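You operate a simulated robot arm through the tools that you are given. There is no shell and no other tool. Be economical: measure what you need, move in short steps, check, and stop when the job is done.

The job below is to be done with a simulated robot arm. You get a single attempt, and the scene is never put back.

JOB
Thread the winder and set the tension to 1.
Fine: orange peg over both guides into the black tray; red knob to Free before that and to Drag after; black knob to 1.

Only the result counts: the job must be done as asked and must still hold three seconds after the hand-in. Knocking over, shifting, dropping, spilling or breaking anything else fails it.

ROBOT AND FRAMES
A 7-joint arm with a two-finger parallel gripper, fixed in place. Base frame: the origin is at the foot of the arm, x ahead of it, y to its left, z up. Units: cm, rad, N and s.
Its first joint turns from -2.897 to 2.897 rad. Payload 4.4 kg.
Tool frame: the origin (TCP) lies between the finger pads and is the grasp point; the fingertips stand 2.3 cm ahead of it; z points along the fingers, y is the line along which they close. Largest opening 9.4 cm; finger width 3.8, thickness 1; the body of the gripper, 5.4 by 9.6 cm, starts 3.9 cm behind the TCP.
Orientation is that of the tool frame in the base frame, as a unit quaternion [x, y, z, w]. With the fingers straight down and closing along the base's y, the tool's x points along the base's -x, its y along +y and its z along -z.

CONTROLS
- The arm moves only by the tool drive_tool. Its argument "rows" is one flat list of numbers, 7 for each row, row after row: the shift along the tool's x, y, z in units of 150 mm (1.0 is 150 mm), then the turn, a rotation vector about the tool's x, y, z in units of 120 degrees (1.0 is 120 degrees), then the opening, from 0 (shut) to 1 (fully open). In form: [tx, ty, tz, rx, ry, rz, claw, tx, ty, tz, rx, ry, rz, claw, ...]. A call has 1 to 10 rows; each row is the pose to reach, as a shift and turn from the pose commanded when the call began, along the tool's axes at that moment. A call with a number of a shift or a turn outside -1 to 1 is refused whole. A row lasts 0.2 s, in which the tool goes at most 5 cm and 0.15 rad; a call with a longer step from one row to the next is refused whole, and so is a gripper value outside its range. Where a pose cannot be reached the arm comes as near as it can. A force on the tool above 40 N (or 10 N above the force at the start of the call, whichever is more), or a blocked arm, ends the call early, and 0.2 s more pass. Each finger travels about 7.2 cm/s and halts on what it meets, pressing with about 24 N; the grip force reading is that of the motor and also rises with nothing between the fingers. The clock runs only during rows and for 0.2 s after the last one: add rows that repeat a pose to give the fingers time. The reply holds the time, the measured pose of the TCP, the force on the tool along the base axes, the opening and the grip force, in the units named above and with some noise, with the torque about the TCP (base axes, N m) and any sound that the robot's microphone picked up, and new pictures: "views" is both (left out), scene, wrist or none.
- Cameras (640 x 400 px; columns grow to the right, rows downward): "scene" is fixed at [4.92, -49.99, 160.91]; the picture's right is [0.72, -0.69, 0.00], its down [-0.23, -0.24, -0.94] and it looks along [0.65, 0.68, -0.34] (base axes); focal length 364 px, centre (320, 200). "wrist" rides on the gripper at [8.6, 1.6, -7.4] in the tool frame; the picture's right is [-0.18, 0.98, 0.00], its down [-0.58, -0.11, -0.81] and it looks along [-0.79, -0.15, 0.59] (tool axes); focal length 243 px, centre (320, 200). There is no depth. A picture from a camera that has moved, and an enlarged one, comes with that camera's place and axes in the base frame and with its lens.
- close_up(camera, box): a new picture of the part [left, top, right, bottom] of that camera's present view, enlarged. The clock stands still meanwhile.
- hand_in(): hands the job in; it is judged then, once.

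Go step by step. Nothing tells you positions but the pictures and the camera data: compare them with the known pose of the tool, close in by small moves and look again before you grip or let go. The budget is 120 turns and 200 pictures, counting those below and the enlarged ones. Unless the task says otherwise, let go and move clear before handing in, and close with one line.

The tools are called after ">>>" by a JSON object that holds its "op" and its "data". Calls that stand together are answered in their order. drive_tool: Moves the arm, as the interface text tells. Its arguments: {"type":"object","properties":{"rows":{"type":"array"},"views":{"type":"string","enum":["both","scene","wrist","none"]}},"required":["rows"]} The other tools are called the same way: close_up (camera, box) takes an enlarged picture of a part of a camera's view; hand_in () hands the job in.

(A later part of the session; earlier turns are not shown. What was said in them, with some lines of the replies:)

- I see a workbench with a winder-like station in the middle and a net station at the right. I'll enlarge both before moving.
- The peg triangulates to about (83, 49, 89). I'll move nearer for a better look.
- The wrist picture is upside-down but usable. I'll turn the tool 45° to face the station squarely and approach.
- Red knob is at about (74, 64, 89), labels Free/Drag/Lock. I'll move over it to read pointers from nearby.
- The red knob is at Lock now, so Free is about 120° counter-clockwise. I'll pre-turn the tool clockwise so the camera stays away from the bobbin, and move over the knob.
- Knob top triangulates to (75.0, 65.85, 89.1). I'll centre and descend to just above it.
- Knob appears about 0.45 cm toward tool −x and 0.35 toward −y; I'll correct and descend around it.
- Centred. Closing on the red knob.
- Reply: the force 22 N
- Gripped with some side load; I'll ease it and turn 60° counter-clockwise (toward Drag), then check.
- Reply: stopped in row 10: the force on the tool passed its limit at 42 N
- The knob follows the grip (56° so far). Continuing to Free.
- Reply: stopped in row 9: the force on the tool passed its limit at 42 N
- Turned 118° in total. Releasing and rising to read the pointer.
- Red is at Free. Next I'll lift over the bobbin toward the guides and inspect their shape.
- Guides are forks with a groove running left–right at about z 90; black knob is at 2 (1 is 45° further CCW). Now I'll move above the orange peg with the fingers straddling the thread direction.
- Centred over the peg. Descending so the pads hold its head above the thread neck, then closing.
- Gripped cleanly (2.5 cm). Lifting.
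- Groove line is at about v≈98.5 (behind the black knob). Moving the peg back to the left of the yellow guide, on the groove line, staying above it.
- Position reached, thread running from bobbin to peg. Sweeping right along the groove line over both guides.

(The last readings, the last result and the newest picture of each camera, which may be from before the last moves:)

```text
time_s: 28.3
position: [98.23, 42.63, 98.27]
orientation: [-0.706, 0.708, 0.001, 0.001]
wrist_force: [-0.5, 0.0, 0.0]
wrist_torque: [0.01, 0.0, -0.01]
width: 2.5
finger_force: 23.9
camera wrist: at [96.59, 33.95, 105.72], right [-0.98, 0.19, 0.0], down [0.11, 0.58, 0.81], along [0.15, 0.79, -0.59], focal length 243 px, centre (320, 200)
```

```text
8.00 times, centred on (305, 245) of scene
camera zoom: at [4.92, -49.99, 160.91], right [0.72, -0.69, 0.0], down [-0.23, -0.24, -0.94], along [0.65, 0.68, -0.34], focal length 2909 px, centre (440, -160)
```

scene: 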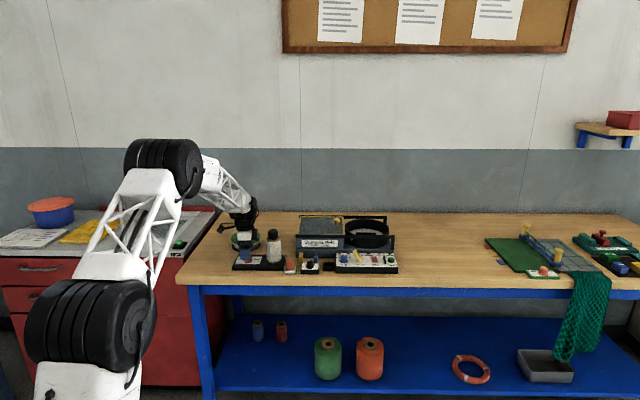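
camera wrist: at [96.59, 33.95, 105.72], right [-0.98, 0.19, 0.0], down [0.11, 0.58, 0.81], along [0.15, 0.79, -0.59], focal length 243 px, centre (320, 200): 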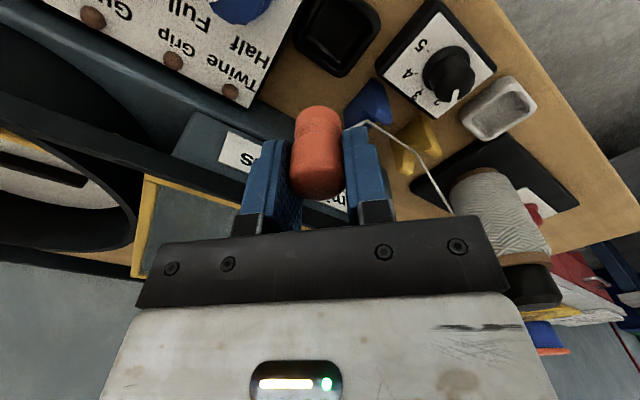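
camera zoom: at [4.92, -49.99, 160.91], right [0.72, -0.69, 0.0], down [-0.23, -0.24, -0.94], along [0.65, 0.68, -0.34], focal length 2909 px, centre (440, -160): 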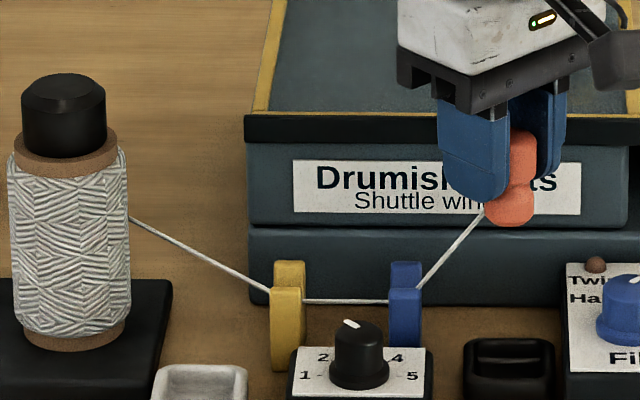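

The thread dropped into both guide grooves. Moving forward over the black tray and lowering partway to check alignment.

>>> {"op": "drive_tool", "data": {"rows": [0.05, 0.04, 0.05, 0, 0, 0, 0.15, 0.1, 0.08, 0.13, 0, 0, 0, 0.15, 0.14, 0.122, 0.22, 0, 0, 0, 0.15, 0.14, 0.122, 0.29, 0, 0, 0, 0.15, 0.14, 0.122, 0.29, 0, 0, 0, 0.15], "views": "wrist"}}

>>> {"op": "close_up", "data": {"camera": "scene", "box": [275, 230, 355, 280]}}

>>> {"op": "close_up", "data": {"camera": "wrist", "box": [230, 30, 410, 200]}}

```text
time_s: 29.5
position: [96.12, 40.34, 93.93]
orientation: [-0.706, 0.708, 0.0, 0.002]
wrist_force: [-1.1, 0.3, -0.9]
wrist_torque: [-0.02, -0.02, 0.02]
width: 2.49
finger_force: 23.5
camera wrist: at [94.54, 31.74, 101.39], right [-0.98, 0.19, 0.0], down [0.11, 0.58, 0.81], along [0.15, 0.79, -0.59], focal length 243 px, centre (320, 200)
```

wrist: 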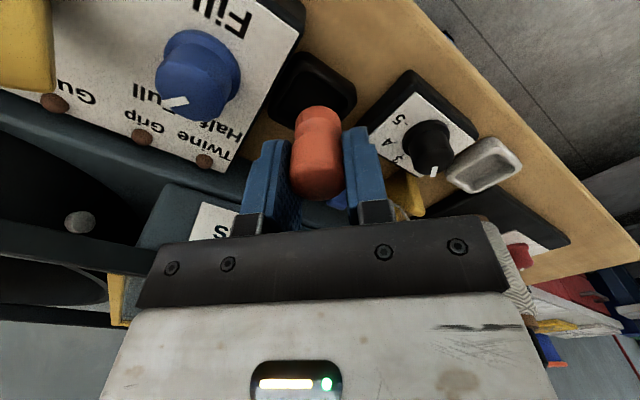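

```text
8.00 times, centred on (315, 255) of scene
camera zoom: at [4.92, -49.99, 160.91], right [0.72, -0.69, 0.0], down [-0.23, -0.24, -0.94], along [0.65, 0.68, -0.34], focal length 2909 px, centre (360, -240)
```

zoom: 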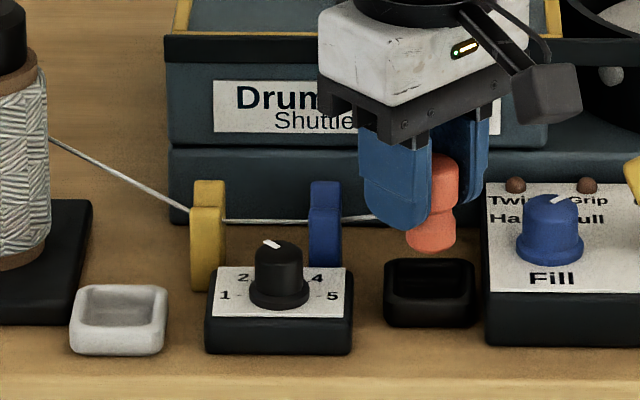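

```text
2.35 times, centred on (320, 115) of wrist
camera zoom: at [94.54, 31.74, 101.39], right [-0.98, 0.19, 0.0], down [0.11, 0.58, 0.81], along [0.15, 0.79, -0.59], focal length 571 px, centre (320, 400)
```

zoom: 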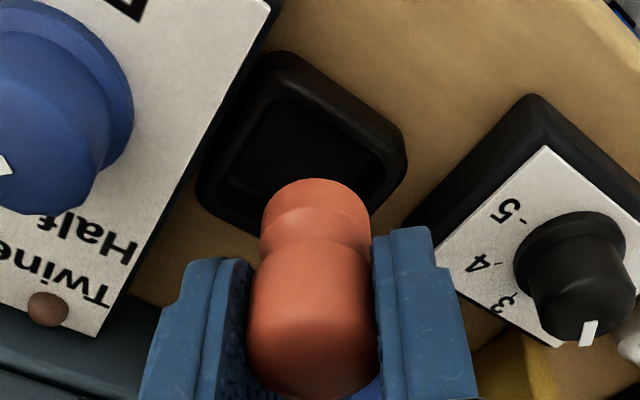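

The tray sits about 1.2 cm further back than my position (comparing with how the peg sat in its cup). Correcting and lowering a bit.

>>> {"op": "drive_tool", "data": {"rows": [-0.03, -0.03, 0, 0, 0, 0, 0.15, -0.058, -0.055, 0.03, 0, 0, 0, 0.15, -0.058, -0.055, 0.09, 0, 0, 0, 0.15, -0.058, -0.055, 0.09, 0, 0, 0, 0.15], "views": "wrist"}}

>>> {"op": "close_up", "data": {"camera": "scene", "box": [310, 245, 350, 275]}}

>>> {"op": "close_up", "data": {"camera": "wrist", "box": [230, 30, 410, 200]}}

```text
time_s: 30.5
position: [97.13, 41.18, 92.66]
orientation: [-0.706, 0.708, 0.0, 0.001]
wrist_force: [0.5, 0.4, -0.6]
wrist_torque: [0.0, -0.03, -0.01]
width: 2.5
finger_force: 24.1
camera wrist: at [95.46, 32.6, 100.1], right [-0.98, 0.19, 0.0], down [0.11, 0.58, 0.81], along [0.15, 0.79, -0.59], focal length 243 px, centre (320, 200)
```

wrist: 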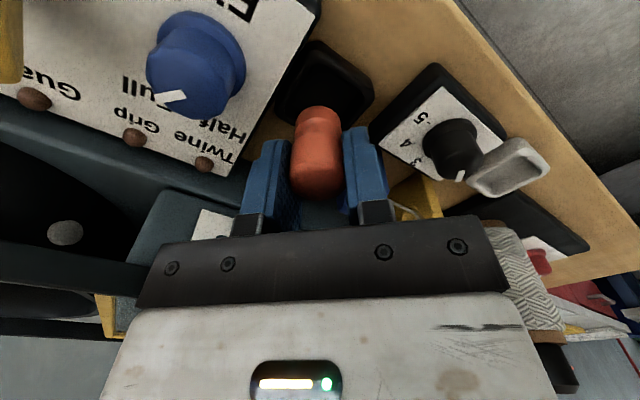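

```text
13.33 times, centred on (330, 260) of scene
camera zoom: at [4.92, -49.99, 160.91], right [0.72, -0.69, 0.0], down [-0.23, -0.24, -0.94], along [0.65, 0.68, -0.34], focal length 4849 px, centre (187, -600)
```

zoom: 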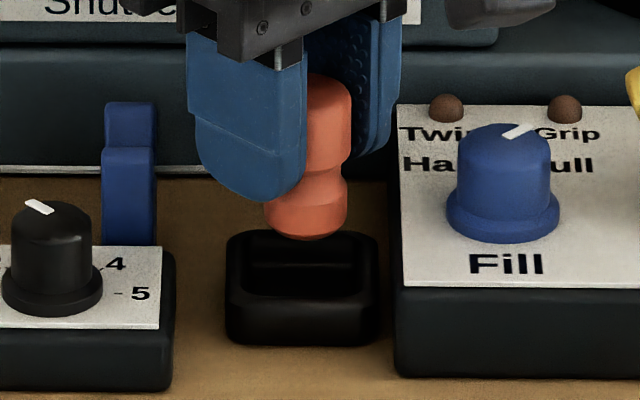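

```text
2.35 times, centred on (320, 115) of wrist
camera zoom: at [95.46, 32.6, 100.1], right [-0.98, 0.19, 0.0], down [0.11, 0.58, 0.81], along [0.15, 0.79, -0.59], focal length 571 px, centre (320, 400)
```

zoom: 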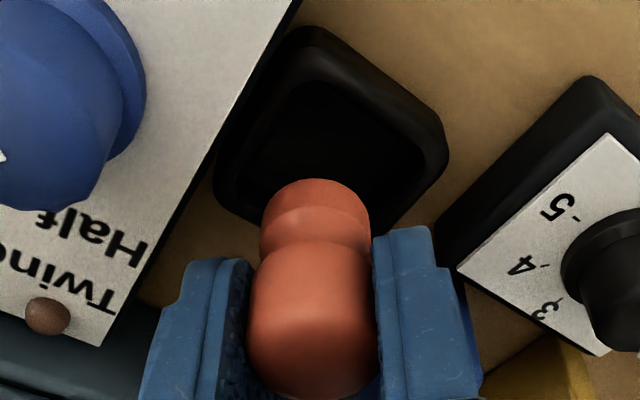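

Scene and wrist comparisons both agree that the peg is over the tray centre now. Lowering slowly into it.

>>> {"op": "drive_tool", "data": {"rows": [0.005, 0.005, 0.04, 0, 0, 0, 0.15, 0.005, 0.005, 0.08, 0, 0, 0, 0.15, 0.005, 0.005, 0.11, 0, 0, 0, 0.15, 0.005, 0.005, 0.13, 0, 0, 0, 0.15, 0.005, 0.005, 0.145, 0, 0, 0, 0.15, 0.005, 0.005, 0.145, 0, 0, 0, 0.15], "views": "wrist"}}

>>> {"op": "close_up", "data": {"camera": "scene", "box": [310, 245, 350, 275]}}

```text
time_s: 31.9
position: [97.07, 41.15, 90.35]
orientation: [-0.706, 0.708, 0.0, 0.0]
wrist_force: [0.3, 0.4, -0.2]
wrist_torque: [0.01, 0.01, 0.0]
width: 2.5
finger_force: 23.9
camera wrist: at [95.43, 32.63, 97.8], right [-0.98, 0.19, 0.0], down [0.11, 0.58, 0.81], along [0.15, 0.79, -0.59], focal length 243 px, centre (320, 200)
```

wrist: 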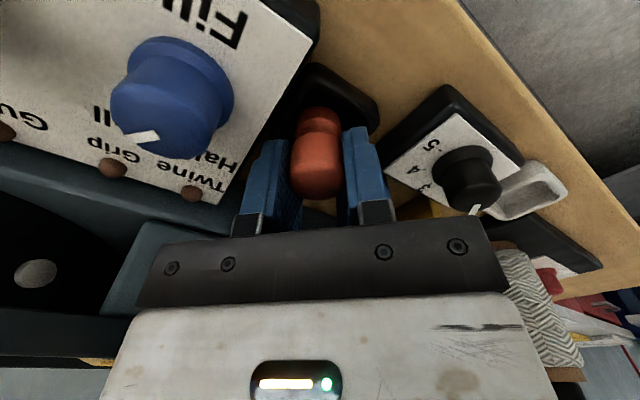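

```text
13.33 times, centred on (330, 260) of scene
camera zoom: at [4.92, -49.99, 160.91], right [0.72, -0.69, 0.0], down [-0.23, -0.24, -0.94], along [0.65, 0.68, -0.34], focal length 4849 px, centre (187, -600)
```

zoom: 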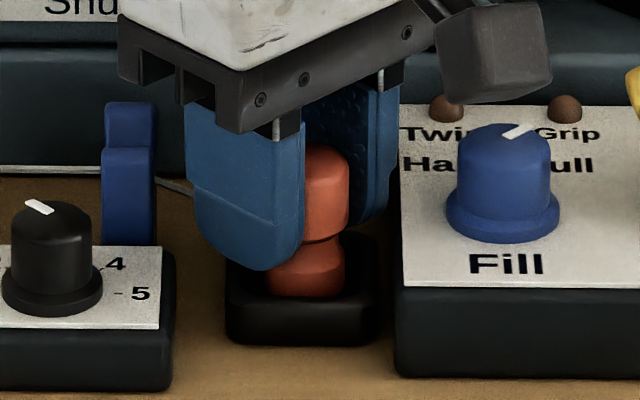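

Peg is within the tray but no contact yet; lowering in fine steps.

>>> {"op": "drive_tool", "data": {"rows": [0, 0, 0.007, 0, 0, 0, 0.15, 0, 0, 0.014, 0, 0, 0, 0.15, 0, 0, 0.014, 0, 0, 0, 0.15], "views": "none"}}

```text
time_s: 32.7
position: [96.95, 41.14, 90.25]
orientation: [-0.707, 0.708, -0.001, 0.001]
wrist_force: [2.2, 2.6, 11.2]
wrist_torque: [-0.01, -0.06, 0.04]
width: 2.52
finger_force: 23.7
```

Contact felt: the peg is on the tray floor. Relieving slightly, then opening a little and rising.

>>> {"op": "drive_tool", "data": {"rows": [0, 0, -0.009, 0, 0, 0, 0.15, 0, 0, -0.009, 0, 0, 0, 0.34, 0, 0, -0.009, 0, 0, 0, 0.38, 0, 0, -0.009, 0, 0, 0, 0.38, 0, 0, -0.06, 0, 0, 0, 0.38, 0, 0, -0.18, 0, 0, 0, 0.38, 0, 0, -0.4, 0, 0, 0, 0.38, 0, 0, -0.65, 0, 0, 0, 0.38, 0, 0, -0.65, 0, 0, 0, 0.38], "views": "wrist"}}

>>> {"op": "close_up", "data": {"camera": "scene", "box": [275, 235, 355, 285]}}

```text
time_s: 34.7
position: [96.73, 40.91, 99.81]
orientation: [-0.707, 0.707, 0.0, 0.001]
wrist_force: [-0.4, 0.1, 0.7]
wrist_torque: [0.01, 0.0, 0.03]
width: 3.57
finger_force: 0.0
camera wrist: at [95.17, 32.41, 107.23], right [-0.98, 0.19, 0.0], down [0.11, 0.58, 0.81], along [0.15, 0.79, -0.59], focal length 243 px, centre (320, 200)
```

wrist: 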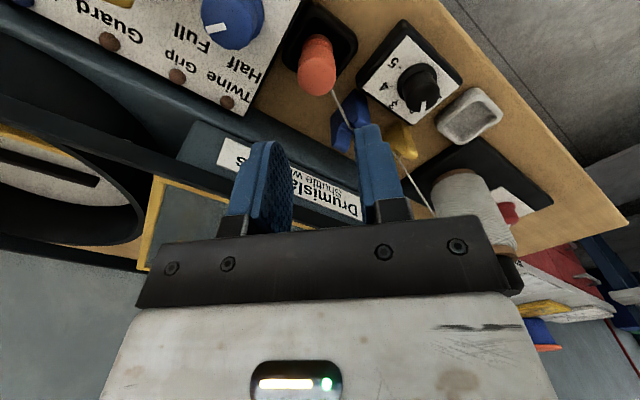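

```text
8.00 times, centred on (315, 260) of scene
camera zoom: at [4.92, -49.99, 160.91], right [0.72, -0.69, 0.0], down [-0.23, -0.24, -0.94], along [0.65, 0.68, -0.34], focal length 2909 px, centre (360, -280)
```

zoom: 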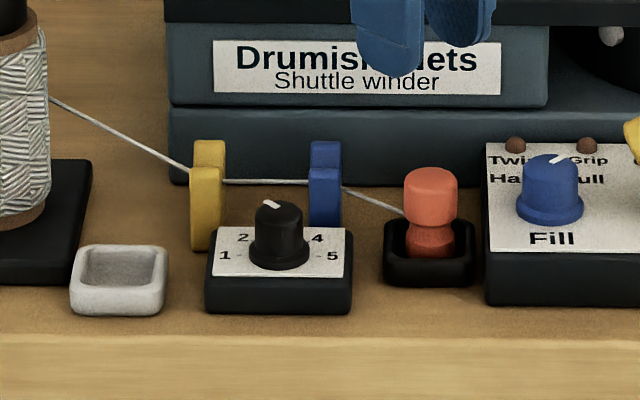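

Peg stands in the tray and the thread lies in both guides. Since Drag is needed after, and black next is nearest, I'll move over the black knob with the tool turned clockwise for the 2→1 turn.

>>> {"op": "drive_tool", "data": {"rows": [-0.02, 0.05, 0, 0, 0, 0.071, 0.38, -0.05, 0.1, 0, 0, 0, 0.142, 0.38, -0.07, 0.15, 0, 0, 0, 0.213, 0.38, -0.1, 0.2, 0, 0, 0, 0.284, 0.38, -0.12, 0.25, 0, 0, 0, 0.355, 0.38, -0.14, 0.3, 0, 0, 0, 0.426, 0.38, -0.16, 0.35, 0, 0, 0, 0.497, 0.38, -0.18, 0.4, 0, 0, 0, 0.568, 0.38, -0.2, 0.45, 0, 0, 0, 0.639, 0.38, -0.226, 0.489, 0, 0, 0, 0.71, 0.38], "views": "wrist"}}

>>> {"op": "close_up", "data": {"camera": "scene", "box": [275, 225, 355, 275]}}

```text
time_s: 36.9
position: [89.98, 44.68, 99.81]
orientation: [-0.04, 0.999, 0.001, 0.001]
wrist_force: [0.7, -0.7, 0.1]
wrist_torque: [0.02, 0.0, -0.02]
width: 3.55
finger_force: 0.1
camera wrist: at [81.06, 45.69, 107.29], right [0.11, 0.99, 0.0], down [0.59, -0.06, 0.81], along [0.8, -0.08, -0.59], focal length 243 px, centre (320, 200)
```

wrist: 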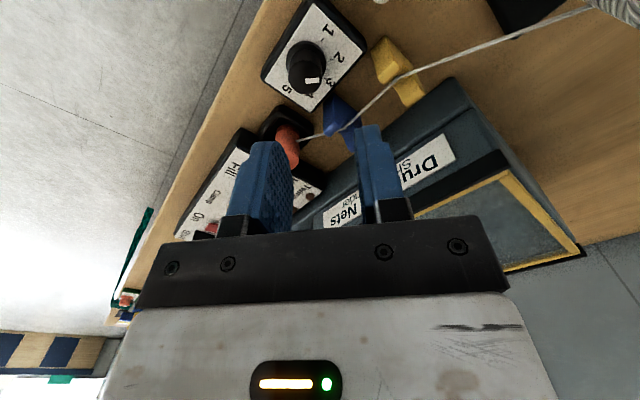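

```text
8.00 times, centred on (315, 250) of scene
camera zoom: at [4.92, -49.99, 160.91], right [0.72, -0.69, 0.0], down [-0.23, -0.24, -0.94], along [0.65, 0.68, -0.34], focal length 2909 px, centre (360, -200)
```

zoom: 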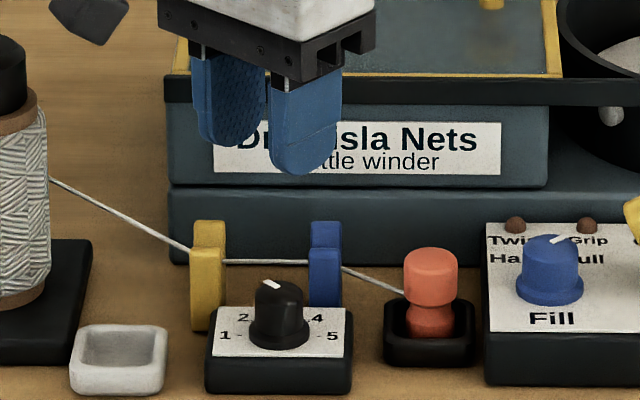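

>>> {"op": "drive_tool", "data": {"rows": [0.02, -0.02, 0.05, 0, 0, 0, 0.38, 0.041, -0.033, 0.15, 0, 0, 0, 0.38, 0.041, -0.033, 0.28, 0, 0, 0, 0.38, 0.041, -0.033, 0.38, 0, 0, 0, 0.38, 0.041, -0.033, 0.4, 0, 0, 0, 0.38, 0.041, -0.033, 0.4, 0, 0, 0, 0.38], "views": "wrist"}}

>>> {"op": "close_up", "data": {"camera": "scene", "box": [275, 235, 355, 285]}}

```text
time_s: 38.3
position: [89.04, 43.99, 93.92]
orientation: [-0.041, 0.999, 0.001, 0.001]
wrist_force: [0.0, -0.4, -0.2]
wrist_torque: [-0.01, 0.02, -0.02]
width: 3.56
finger_force: 0.0
camera wrist: at [80.31, 44.99, 101.3], right [0.1, 0.99, 0.0], down [0.59, -0.06, 0.81], along [0.8, -0.08, -0.59], focal length 243 px, centre (320, 200)
```

wrist: 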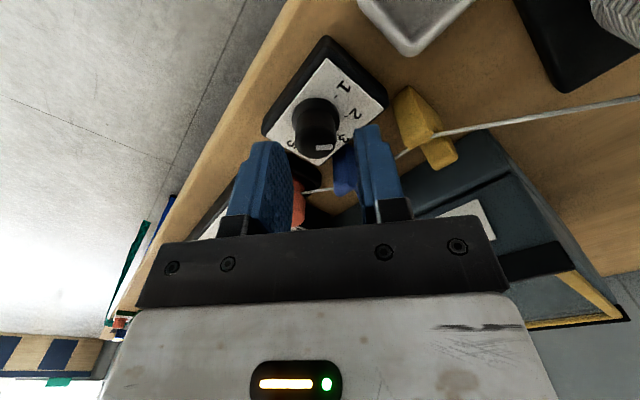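

```text
8.00 times, centred on (315, 260) of scene
camera zoom: at [4.92, -49.99, 160.91], right [0.72, -0.69, 0.0], down [-0.23, -0.24, -0.94], along [0.65, 0.68, -0.34], focal length 2909 px, centre (360, -280)
```

zoom: 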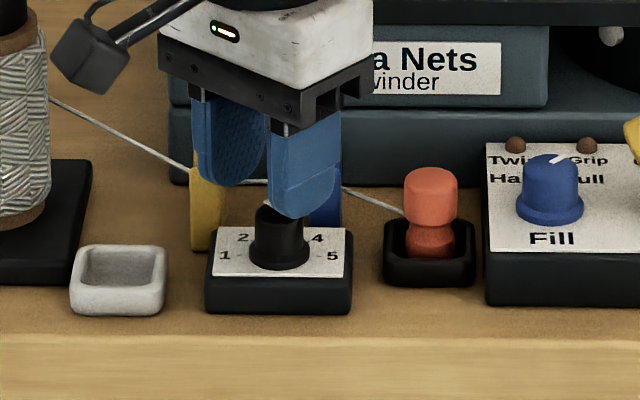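

>>> {"op": "drive_tool", "data": {"rows": [-0.033, -0.013, 0, 0, 0, 0, 0.4, -0.033, -0.013, 0.06, 0, 0, 0, 0.4, -0.033, -0.013, 0.12, 0, 0, 0, 0.4, -0.033, -0.013, 0.12, 0, 0, 0, 0.4], "views": "wrist"}}

>>> {"op": "close_up", "data": {"camera": "scene", "box": [290, 240, 340, 275]}}

>>> {"op": "close_up", "data": {"camera": "wrist", "box": [220, 50, 420, 220]}}

```text
time_s: 39.3
position: [89.54, 43.75, 91.92]
orientation: [-0.041, 0.999, 0.001, 0.001]
wrist_force: [0.5, 0.1, -0.5]
wrist_torque: [0.0, -0.02, -0.02]
width: 3.77
finger_force: 0.1
camera wrist: at [80.91, 44.75, 99.49], right [0.1, 0.99, 0.0], down [0.59, -0.06, 0.81], along [0.8, -0.08, -0.59], focal length 243 px, centre (320, 200)
```

wrist: 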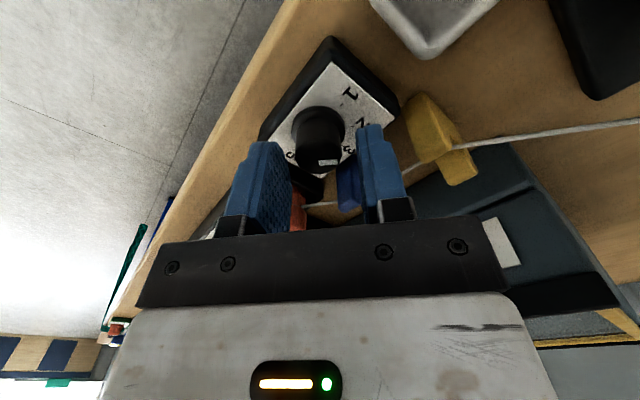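

```text
11.43 times, centred on (315, 258) of scene
camera zoom: at [4.92, -49.99, 160.91], right [0.72, -0.69, 0.0], down [-0.23, -0.24, -0.94], along [0.65, 0.68, -0.34], focal length 4156 px, centre (377, -457)
```

zoom: 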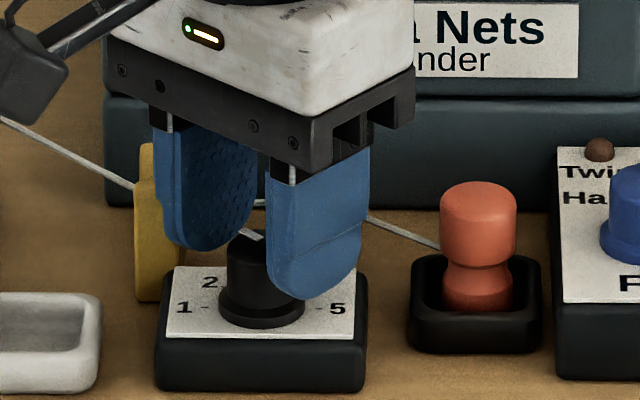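

```text
2.35 times, centred on (320, 135) of wrist
camera zoom: at [80.91, 44.75, 99.49], right [0.1, 0.99, 0.0], down [0.59, -0.06, 0.81], along [0.8, -0.08, -0.59], focal length 571 px, centre (320, 353)
```

zoom: 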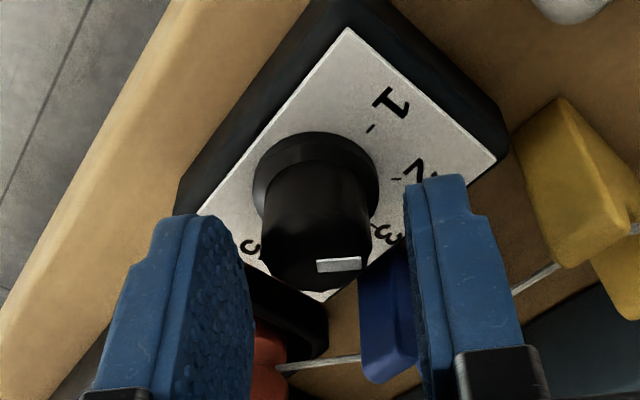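

Aligned. Descending around the black knob and closing.

>>> {"op": "drive_tool", "data": {"rows": [0, -0.005, 0.04, 0, 0, 0, 0.4, 0, -0.005, 0.08, 0, 0, 0, 0.4, 0, -0.005, 0.095, 0, 0, 0, 0.4, 0, -0.005, 0.095, 0, 0, 0, 0.3, 0, -0.005, 0.095, 0, 0, 0, 0.2, 0, -0.005, 0.095, 0, 0, 0, 0.15, 0, -0.005, 0.095, 0, 0, 0, 0.15], "views": "wrist"}}

>>> {"op": "close_up", "data": {"camera": "wrist", "box": [220, 50, 420, 220]}}

```text
time_s: 40.9
position: [89.73, 43.76, 90.75]
orientation: [-0.041, 0.999, 0.001, 0.001]
wrist_force: [-5.2, -5.8, 14.7]
wrist_torque: [-0.21, 0.45, 0.01]
width: 2.75
finger_force: 45.4
camera wrist: at [80.96, 44.68, 98.17], right [0.1, 0.99, 0.0], down [0.59, -0.06, 0.81], along [0.8, -0.08, -0.59], focal length 243 px, centre (320, 200)
```

wrist: 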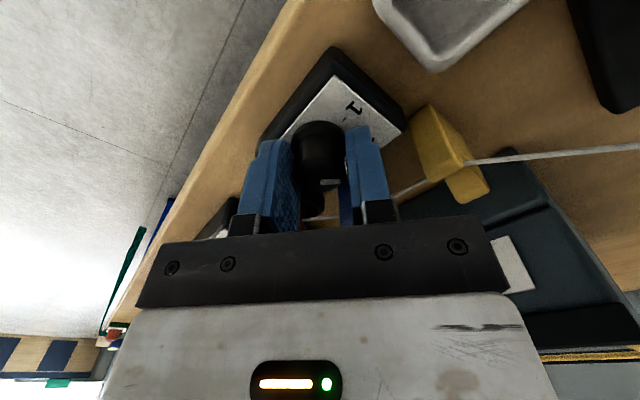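

```text
2.35 times, centred on (320, 135) of wrist
camera zoom: at [80.96, 44.68, 98.17], right [0.1, 0.99, 0.0], down [0.59, -0.06, 0.81], along [0.8, -0.08, -0.59], focal length 571 px, centre (320, 353)
```

zoom: 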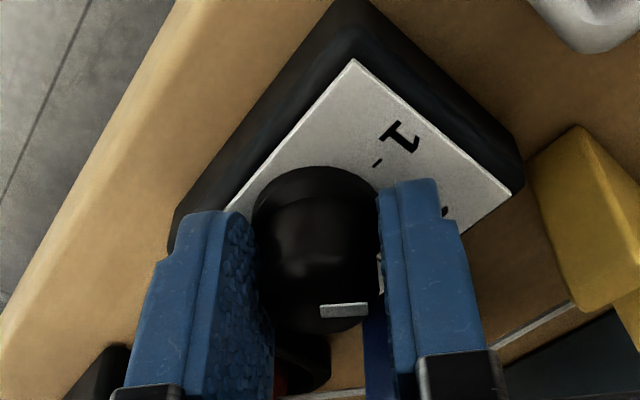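

Gripped. Turning 45° counter-clockwise toward 1.

>>> {"op": "drive_tool", "data": {"rows": [0, 0, -0.012, 0, 0, 0, 0.15, 0, 0, -0.012, 0, 0, -0.06, 0.15, 0, 0, -0.012, 0, 0, -0.12, 0.15, 0, 0, -0.012, 0, 0, -0.18, 0.15, 0, 0, -0.012, 0, 0, -0.24, 0.15, 0, 0, -0.012, 0, 0, -0.3, 0.15, 0, 0, -0.012, 0, 0, -0.36, 0.15, 0, 0, -0.012, 0, 0, -0.375, 0.15, 0, 0, -0.012, 0, 0, -0.375, 0.15], "views": "wrist"}}

>>> {"op": "close_up", "data": {"camera": "wrist", "box": [220, 50, 420, 220]}}

>>> {"op": "close_up", "data": {"camera": "scene", "box": [290, 240, 340, 275]}}

```text
time_s: 42.9
position: [89.64, 43.76, 90.98]
orientation: [-0.42, 0.908, -0.001, 0.002]
wrist_force: [13.3, -21.0, 18.2]
wrist_torque: [-0.92, -0.12, 0.05]
width: 2.57
finger_force: 44.7
camera wrist: at [82.79, 38.3, 98.31], right [-0.63, 0.78, 0.0], down [0.46, 0.37, 0.81], along [0.63, 0.51, -0.59], focal length 243 px, centre (320, 200)
```

wrist: 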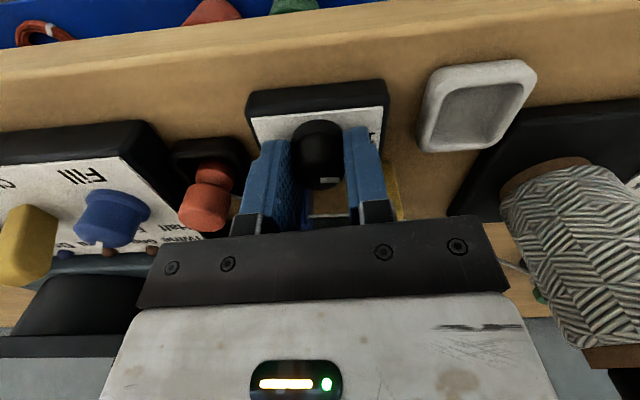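

```text
2.35 times, centred on (320, 135) of wrist
camera zoom: at [82.79, 38.3, 98.31], right [-0.63, 0.78, 0.0], down [0.46, 0.37, 0.81], along [0.63, 0.51, -0.59], focal length 571 px, centre (320, 353)
```

zoom: 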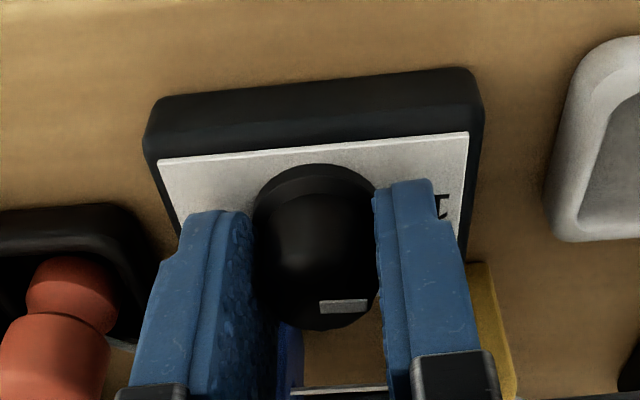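

```text
11.43 times, centred on (315, 258) of scene
camera zoom: at [4.92, -49.99, 160.91], right [0.72, -0.69, 0.0], down [-0.23, -0.24, -0.94], along [0.65, 0.68, -0.34], focal length 4156 px, centre (377, -457)
```

zoom: 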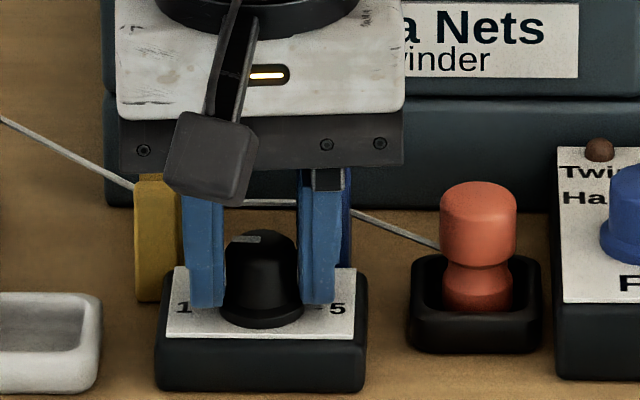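

Pointer now appears to be at 1. Releasing and rising to verify.

>>> {"op": "drive_tool", "data": {"rows": [0, 0, 0, 0, 0, 0, 0.3, 0, 0, 0, 0, 0, 0, 0.4, 0, 0, 0, 0, 0, 0, 0.4, 0, 0, -0.08, 0, 0, 0, 0.4, 0, 0, -0.25, 0, 0, 0, 0.4, 0, 0, -0.5, 0, 0, 0, 0.4, 0, 0, -0.75, 0, 0, 0, 0.4, 0, 0, -1, 0, 0, 0, 0.4, 0, 0, -1, 0, 0, 0, 0.4], "views": "wrist"}}

>>> {"op": "close_up", "data": {"camera": "scene", "box": [290, 245, 340, 280]}}

>>> {"op": "close_up", "data": {"camera": "wrist", "box": [240, 0, 400, 120]}}

```text
time_s: 44.9
position: [89.69, 43.79, 105.83]
orientation: [-0.42, 0.907, 0.0, 0.001]
wrist_force: [-1.4, -1.1, -0.5]
wrist_torque: [-0.02, 0.01, 0.04]
width: 3.74
finger_force: 0.1
camera wrist: at [82.91, 38.31, 113.31], right [-0.63, 0.78, 0.0], down [0.46, 0.37, 0.81], along [0.63, 0.51, -0.59], focal length 243 px, centre (320, 200)
```

wrist: 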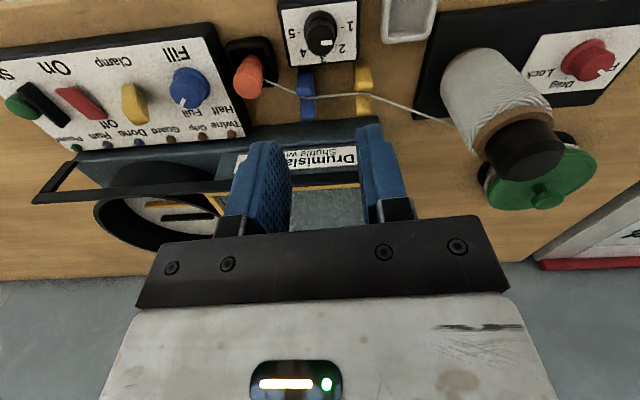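

```text
11.43 times, centred on (315, 262) of scene
camera zoom: at [4.92, -49.99, 160.91], right [0.72, -0.69, 0.0], down [-0.23, -0.24, -0.94], along [0.65, 0.68, -0.34], focal length 4156 px, centre (377, -514)
```

zoom: 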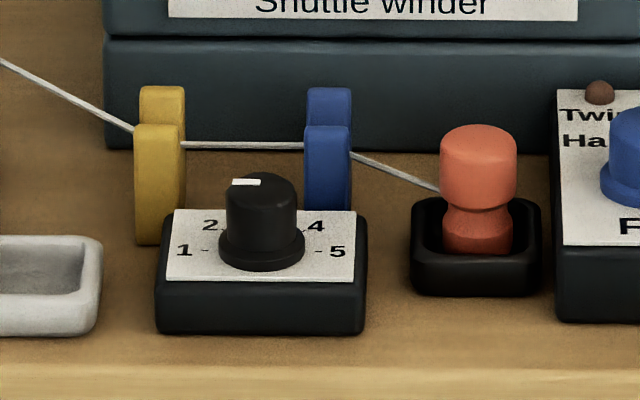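

```text
3.33 times, centred on (320, 60) of wrist
camera zoom: at [82.91, 38.31, 113.31], right [-0.63, 0.78, 0.0], down [0.46, 0.37, 0.81], along [0.63, 0.51, -0.59], focal length 809 px, centre (320, 667)
```

zoom: 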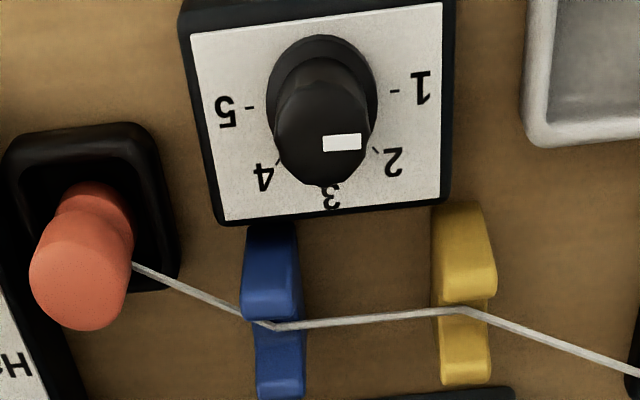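

Black is at 1 and the thread is intact over both guides. Now back to the red knob, passing high over the bobbin.

>>> {"op": "drive_tool", "data": {"rows": [-0.07, 0.25, 0, 0, 0, 0, 0.55, -0.14, 0.5, 0, 0, 0, 0, 0.55, -0.2, 0.75, 0, 0, 0, 0, 0.55, -0.27, 0.98, 0, 0, 0, 0, 0.55, -0.27, 0.98, 0, 0, 0, 0, 0.55], "views": "none"}}

>>> {"op": "drive_tool", "data": {"rows": [-0.06, 0.22, 0, 0, 0, 0, 0.6, -0.13, 0.45, 0, 0, 0, 0, 0.6, -0.19, 0.68, 0, 0, 0, 0, 0.6, -0.19, 0.68, 0.2, 0, 0, 0, 0.6, -0.19, 0.68, 0.45, 0, 0, 0, 0.6, -0.19, 0.68, 0.7, 0, 0, 0, 0.6, -0.19, 0.68, 0.8, 0, 0, 0, 0.6, -0.19, 0.68, 0.8, 0, 0, 0, 0.6], "views": "wrist"}}

>>> {"op": "close_up", "data": {"camera": "scene", "box": [220, 230, 300, 280]}}

```text
time_s: 46.1
position: [81.11, 56.2, 105.81]
orientation: [-0.421, 0.907, 0.0, 0.002]
wrist_force: [0.4, 0.2, 0.8]
wrist_torque: [0.04, 0.0, 0.01]
width: 5.15
finger_force: 0.0
```

```text
time_s: 47.9
position: [75.06, 65.37, 93.88]
orientation: [-0.419, 0.908, 0.001, 0.002]
wrist_force: [0.0, 0.3, -0.5]
wrist_torque: [-0.02, 0.03, 0.01]
width: 5.63
finger_force: 0.0
camera wrist: at [68.27, 59.85, 101.3], right [-0.63, 0.78, 0.0], down [0.46, 0.37, 0.81], along [0.63, 0.51, -0.59], focal length 243 px, centre (320, 200)
```

wrist: 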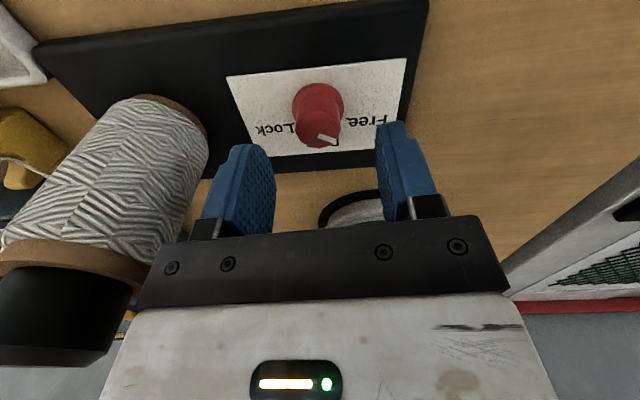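

```text
8.00 times, centred on (260, 255) of scene
camera zoom: at [4.92, -49.99, 160.91], right [0.72, -0.69, 0.0], down [-0.23, -0.24, -0.94], along [0.65, 0.68, -0.34], focal length 2909 px, centre (800, -240)
```

zoom: 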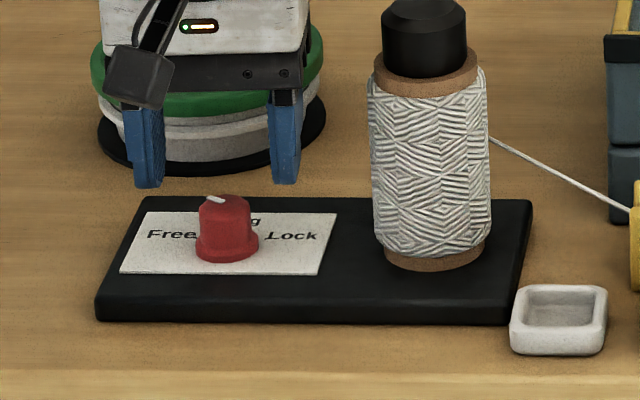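

Centred over the red knob. Descend, grip.

>>> {"op": "drive_tool", "data": {"rows": [0, 0, 0.08, 0, 0, 0, 0.6, 0, 0, 0.16, 0, 0, 0, 0.6, 0, 0, 0.22, 0, 0, 0, 0.6, 0, 0, 0.22, 0, 0, 0, 0.6, 0, 0, 0.22, 0, 0, 0, 0.35, 0, 0, 0.22, 0, 0, 0, 0.2, 0, 0, 0.22, 0, 0, 0, 0.2, 0, 0, 0.22, 0, 0, 0, 0.2], "views": "wrist"}}

```text
time_s: 49.7
position: [74.99, 65.18, 90.5]
orientation: [-0.42, 0.908, 0.0, 0.002]
wrist_force: [-2.1, -5.4, 11.2]
wrist_torque: [-0.3, 0.11, 0.0]
width: 2.65
finger_force: 45.0
camera wrist: at [68.26, 59.66, 97.93], right [-0.63, 0.78, 0.0], down [0.46, 0.37, 0.81], along [0.63, 0.51, -0.59], focal length 243 px, centre (320, 200)
```

wrist: 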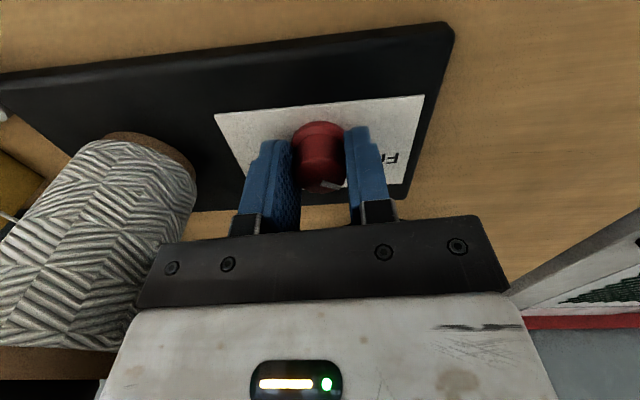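

Turning 59° clockwise to Drag.

>>> {"op": "drive_tool", "data": {"rows": [0, 0, -0.008, 0, 0, 0.06, 0.2, 0, 0, -0.008, 0, 0, 0.12, 0.2, 0, 0, -0.008, 0, 0, 0.18, 0.2, 0, 0, -0.008, 0, 0, 0.24, 0.2, 0, 0, -0.008, 0, 0, 0.3, 0.2, 0, 0, -0.008, 0, 0, 0.36, 0.2, 0, 0, -0.008, 0, 0, 0.42, 0.2, 0, 0, -0.008, 0, 0, 0.47, 0.2, 0, 0, -0.008, 0, 0, 0.49, 0.2, 0, 0, -0.008, 0, 0, 0.49, 0.2], "views": "none"}}

>>> {"op": "close_up", "data": {"camera": "scene", "box": [220, 230, 300, 280]}}

```text
time_s: 51.6
position: [74.97, 65.23, 90.58]
orientation: [0.068, 0.998, 0.001, 0.002]
wrist_force: [1.7, 11.5, -3.5]
wrist_torque: [-0.2, 0.05, 0.01]
width: 2.58
finger_force: 45.7
stopped in row 9: the force on the tool passed its limit at 43 N (the readings are from after the stop); the commanded pose is now the measured one
```

```text
8.00 times, centred on (260, 255) of scene
camera zoom: at [4.92, -49.99, 160.91], right [0.72, -0.69, 0.0], down [-0.23, -0.24, -0.94], along [0.65, 0.68, -0.34], focal length 2909 px, centre (800, -240)
```

zoom: 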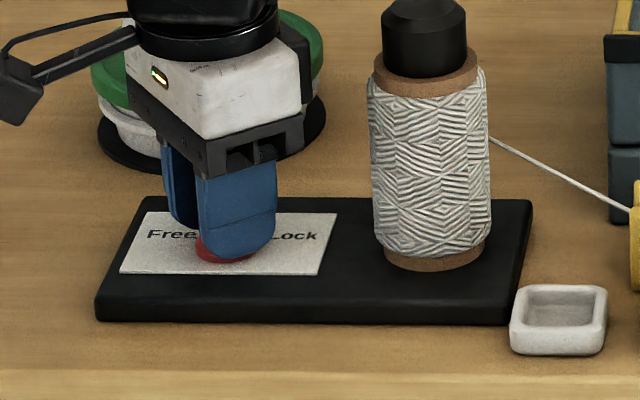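

Turned 57.5°. Releasing and rising to read it.

>>> {"op": "drive_tool", "data": {"rows": [0, 0, 0, 0, 0, 0, 0.4, 0, 0, 0, 0, 0, 0, 0.55, 0, 0, 0, 0, 0, 0, 0.55, 0, 0, -0.1, 0, 0, 0, 0.55, 0, 0, -0.3, 0, 0, 0, 0.55, 0, 0, -0.55, 0, 0, 0, 0.55, 0, 0, -0.75, 0, 0, 0, 0.55, 0, 0, -0.75, 0, 0, 0, 0.55], "views": "wrist"}}

>>> {"op": "close_up", "data": {"camera": "wrist", "box": [240, 0, 400, 120]}}

>>> {"op": "close_up", "data": {"camera": "scene", "box": [220, 235, 280, 275]}}

```text
time_s: 53.4
position: [75.02, 65.15, 101.98]
orientation: [0.07, 0.998, 0.001, 0.001]
wrist_force: [0.2, -0.7, 0.0]
wrist_torque: [0.02, 0.03, -0.03]
width: 5.15
finger_force: 0.0
camera wrist: at [66.64, 68.04, 109.39], right [0.32, 0.95, 0.0], down [0.56, -0.19, 0.81], along [0.77, -0.25, -0.59], focal length 243 px, centre (320, 200)
```

wrist: 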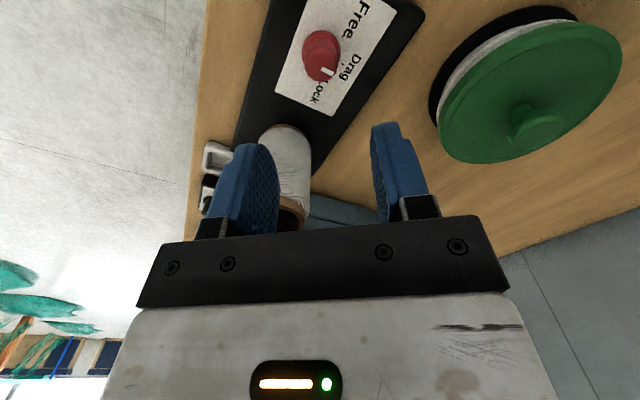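

```text
3.33 times, centred on (320, 60) of wrist
camera zoom: at [66.64, 68.04, 109.39], right [0.32, 0.95, 0.0], down [0.56, -0.19, 0.81], along [0.77, -0.25, -0.59], focal length 809 px, centre (320, 667)
```

zoom: 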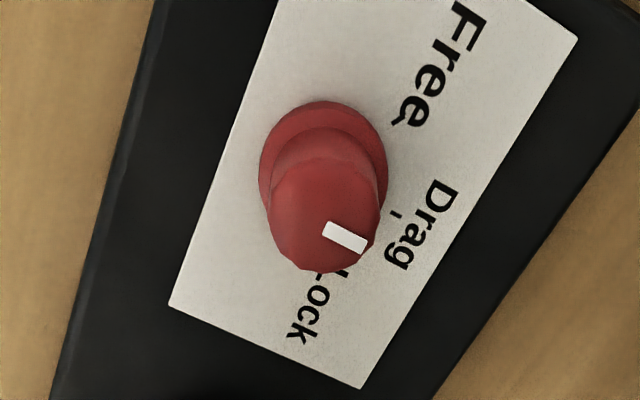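

```text
10.00 times, centred on (250, 255) of scene
camera zoom: at [4.92, -49.99, 160.91], right [0.72, -0.69, 0.0], down [-0.23, -0.24, -0.94], along [0.65, 0.68, -0.34], focal length 3636 px, centre (1020, -350)
```

zoom: 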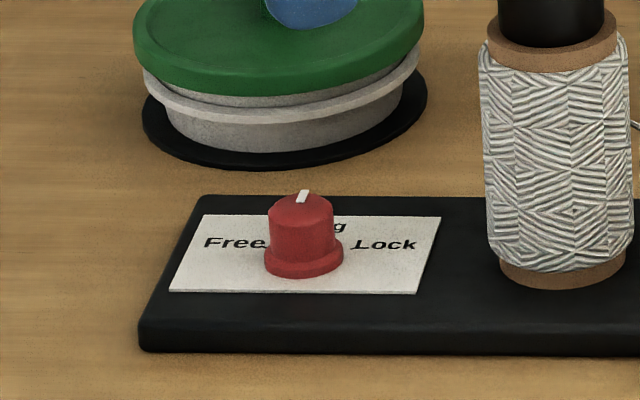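

The red pointer lines up with Drag. I'll rise clear and do a final check of the whole station.

>>> {"op": "drive_tool", "data": {"rows": [0.1, 0, -0.25, 0, 0, 0, 0.55, 0.2, 0, -0.5, 0, 0, 0, 0.55, 0.3, 0, -0.7, 0, 0, 0, 0.55, 0.3, 0, -0.7, 0, 0, 0, 0.55], "views": "scene"}}

>>> {"op": "close_up", "data": {"camera": "scene", "box": [225, 220, 355, 285]}}

```text
time_s: 54.4
position: [70.61, 65.75, 112.53]
orientation: [0.068, 0.998, 0.001, 0.001]
wrist_force: [0.0, -0.1, -0.6]
wrist_torque: [0.02, 0.01, 0.01]
width: 5.18
finger_force: 0.0
```

scene: 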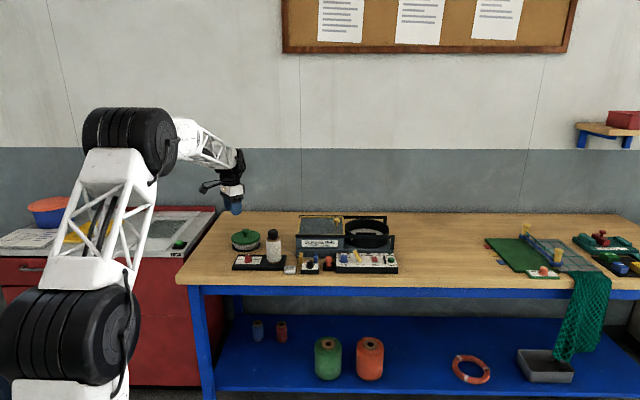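

```text
4.92 times, centred on (290, 252) of scene
camera zoom: at [4.92, -49.99, 160.91], right [0.72, -0.69, 0.0], down [-0.23, -0.24, -0.94], along [0.65, 0.68, -0.34], focal length 1790 px, centre (468, -58)
```

zoom: 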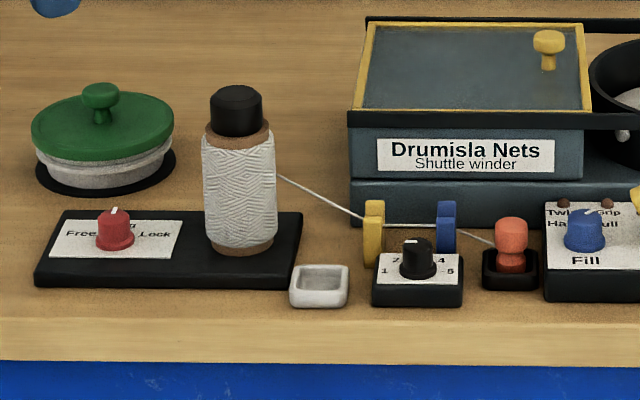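

Everything is in place; one last look at the black pointer.

>>> {"op": "close_up", "data": {"camera": "scene", "box": [290, 245, 340, 280]}}

```text
11.43 times, centred on (315, 262) of scene
camera zoom: at [4.92, -49.99, 160.91], right [0.72, -0.69, 0.0], down [-0.23, -0.24, -0.94], along [0.65, 0.68, -0.34], focal length 4156 px, centre (377, -514)
```

zoom: 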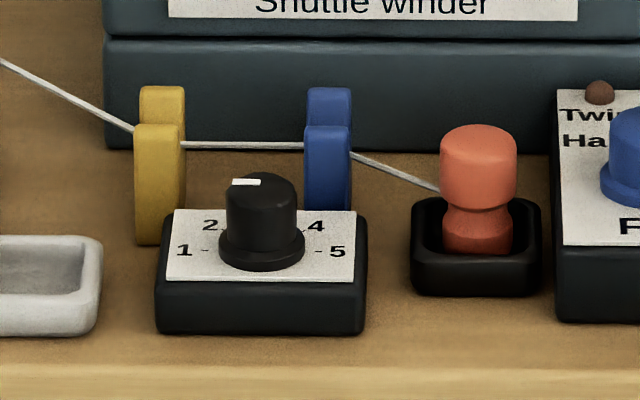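

The black knob points to 1, the thread lies in both guides, the peg is in the tray and red is at Drag. Handing in.

>>> {"op": "hand_in", "data": {}}

```text
The job is handed in.
```

The winder is threaded over both guides with the orange peg in the black tray, the red knob went to Free first and is now on Drag, and the black tension knob is on 1.
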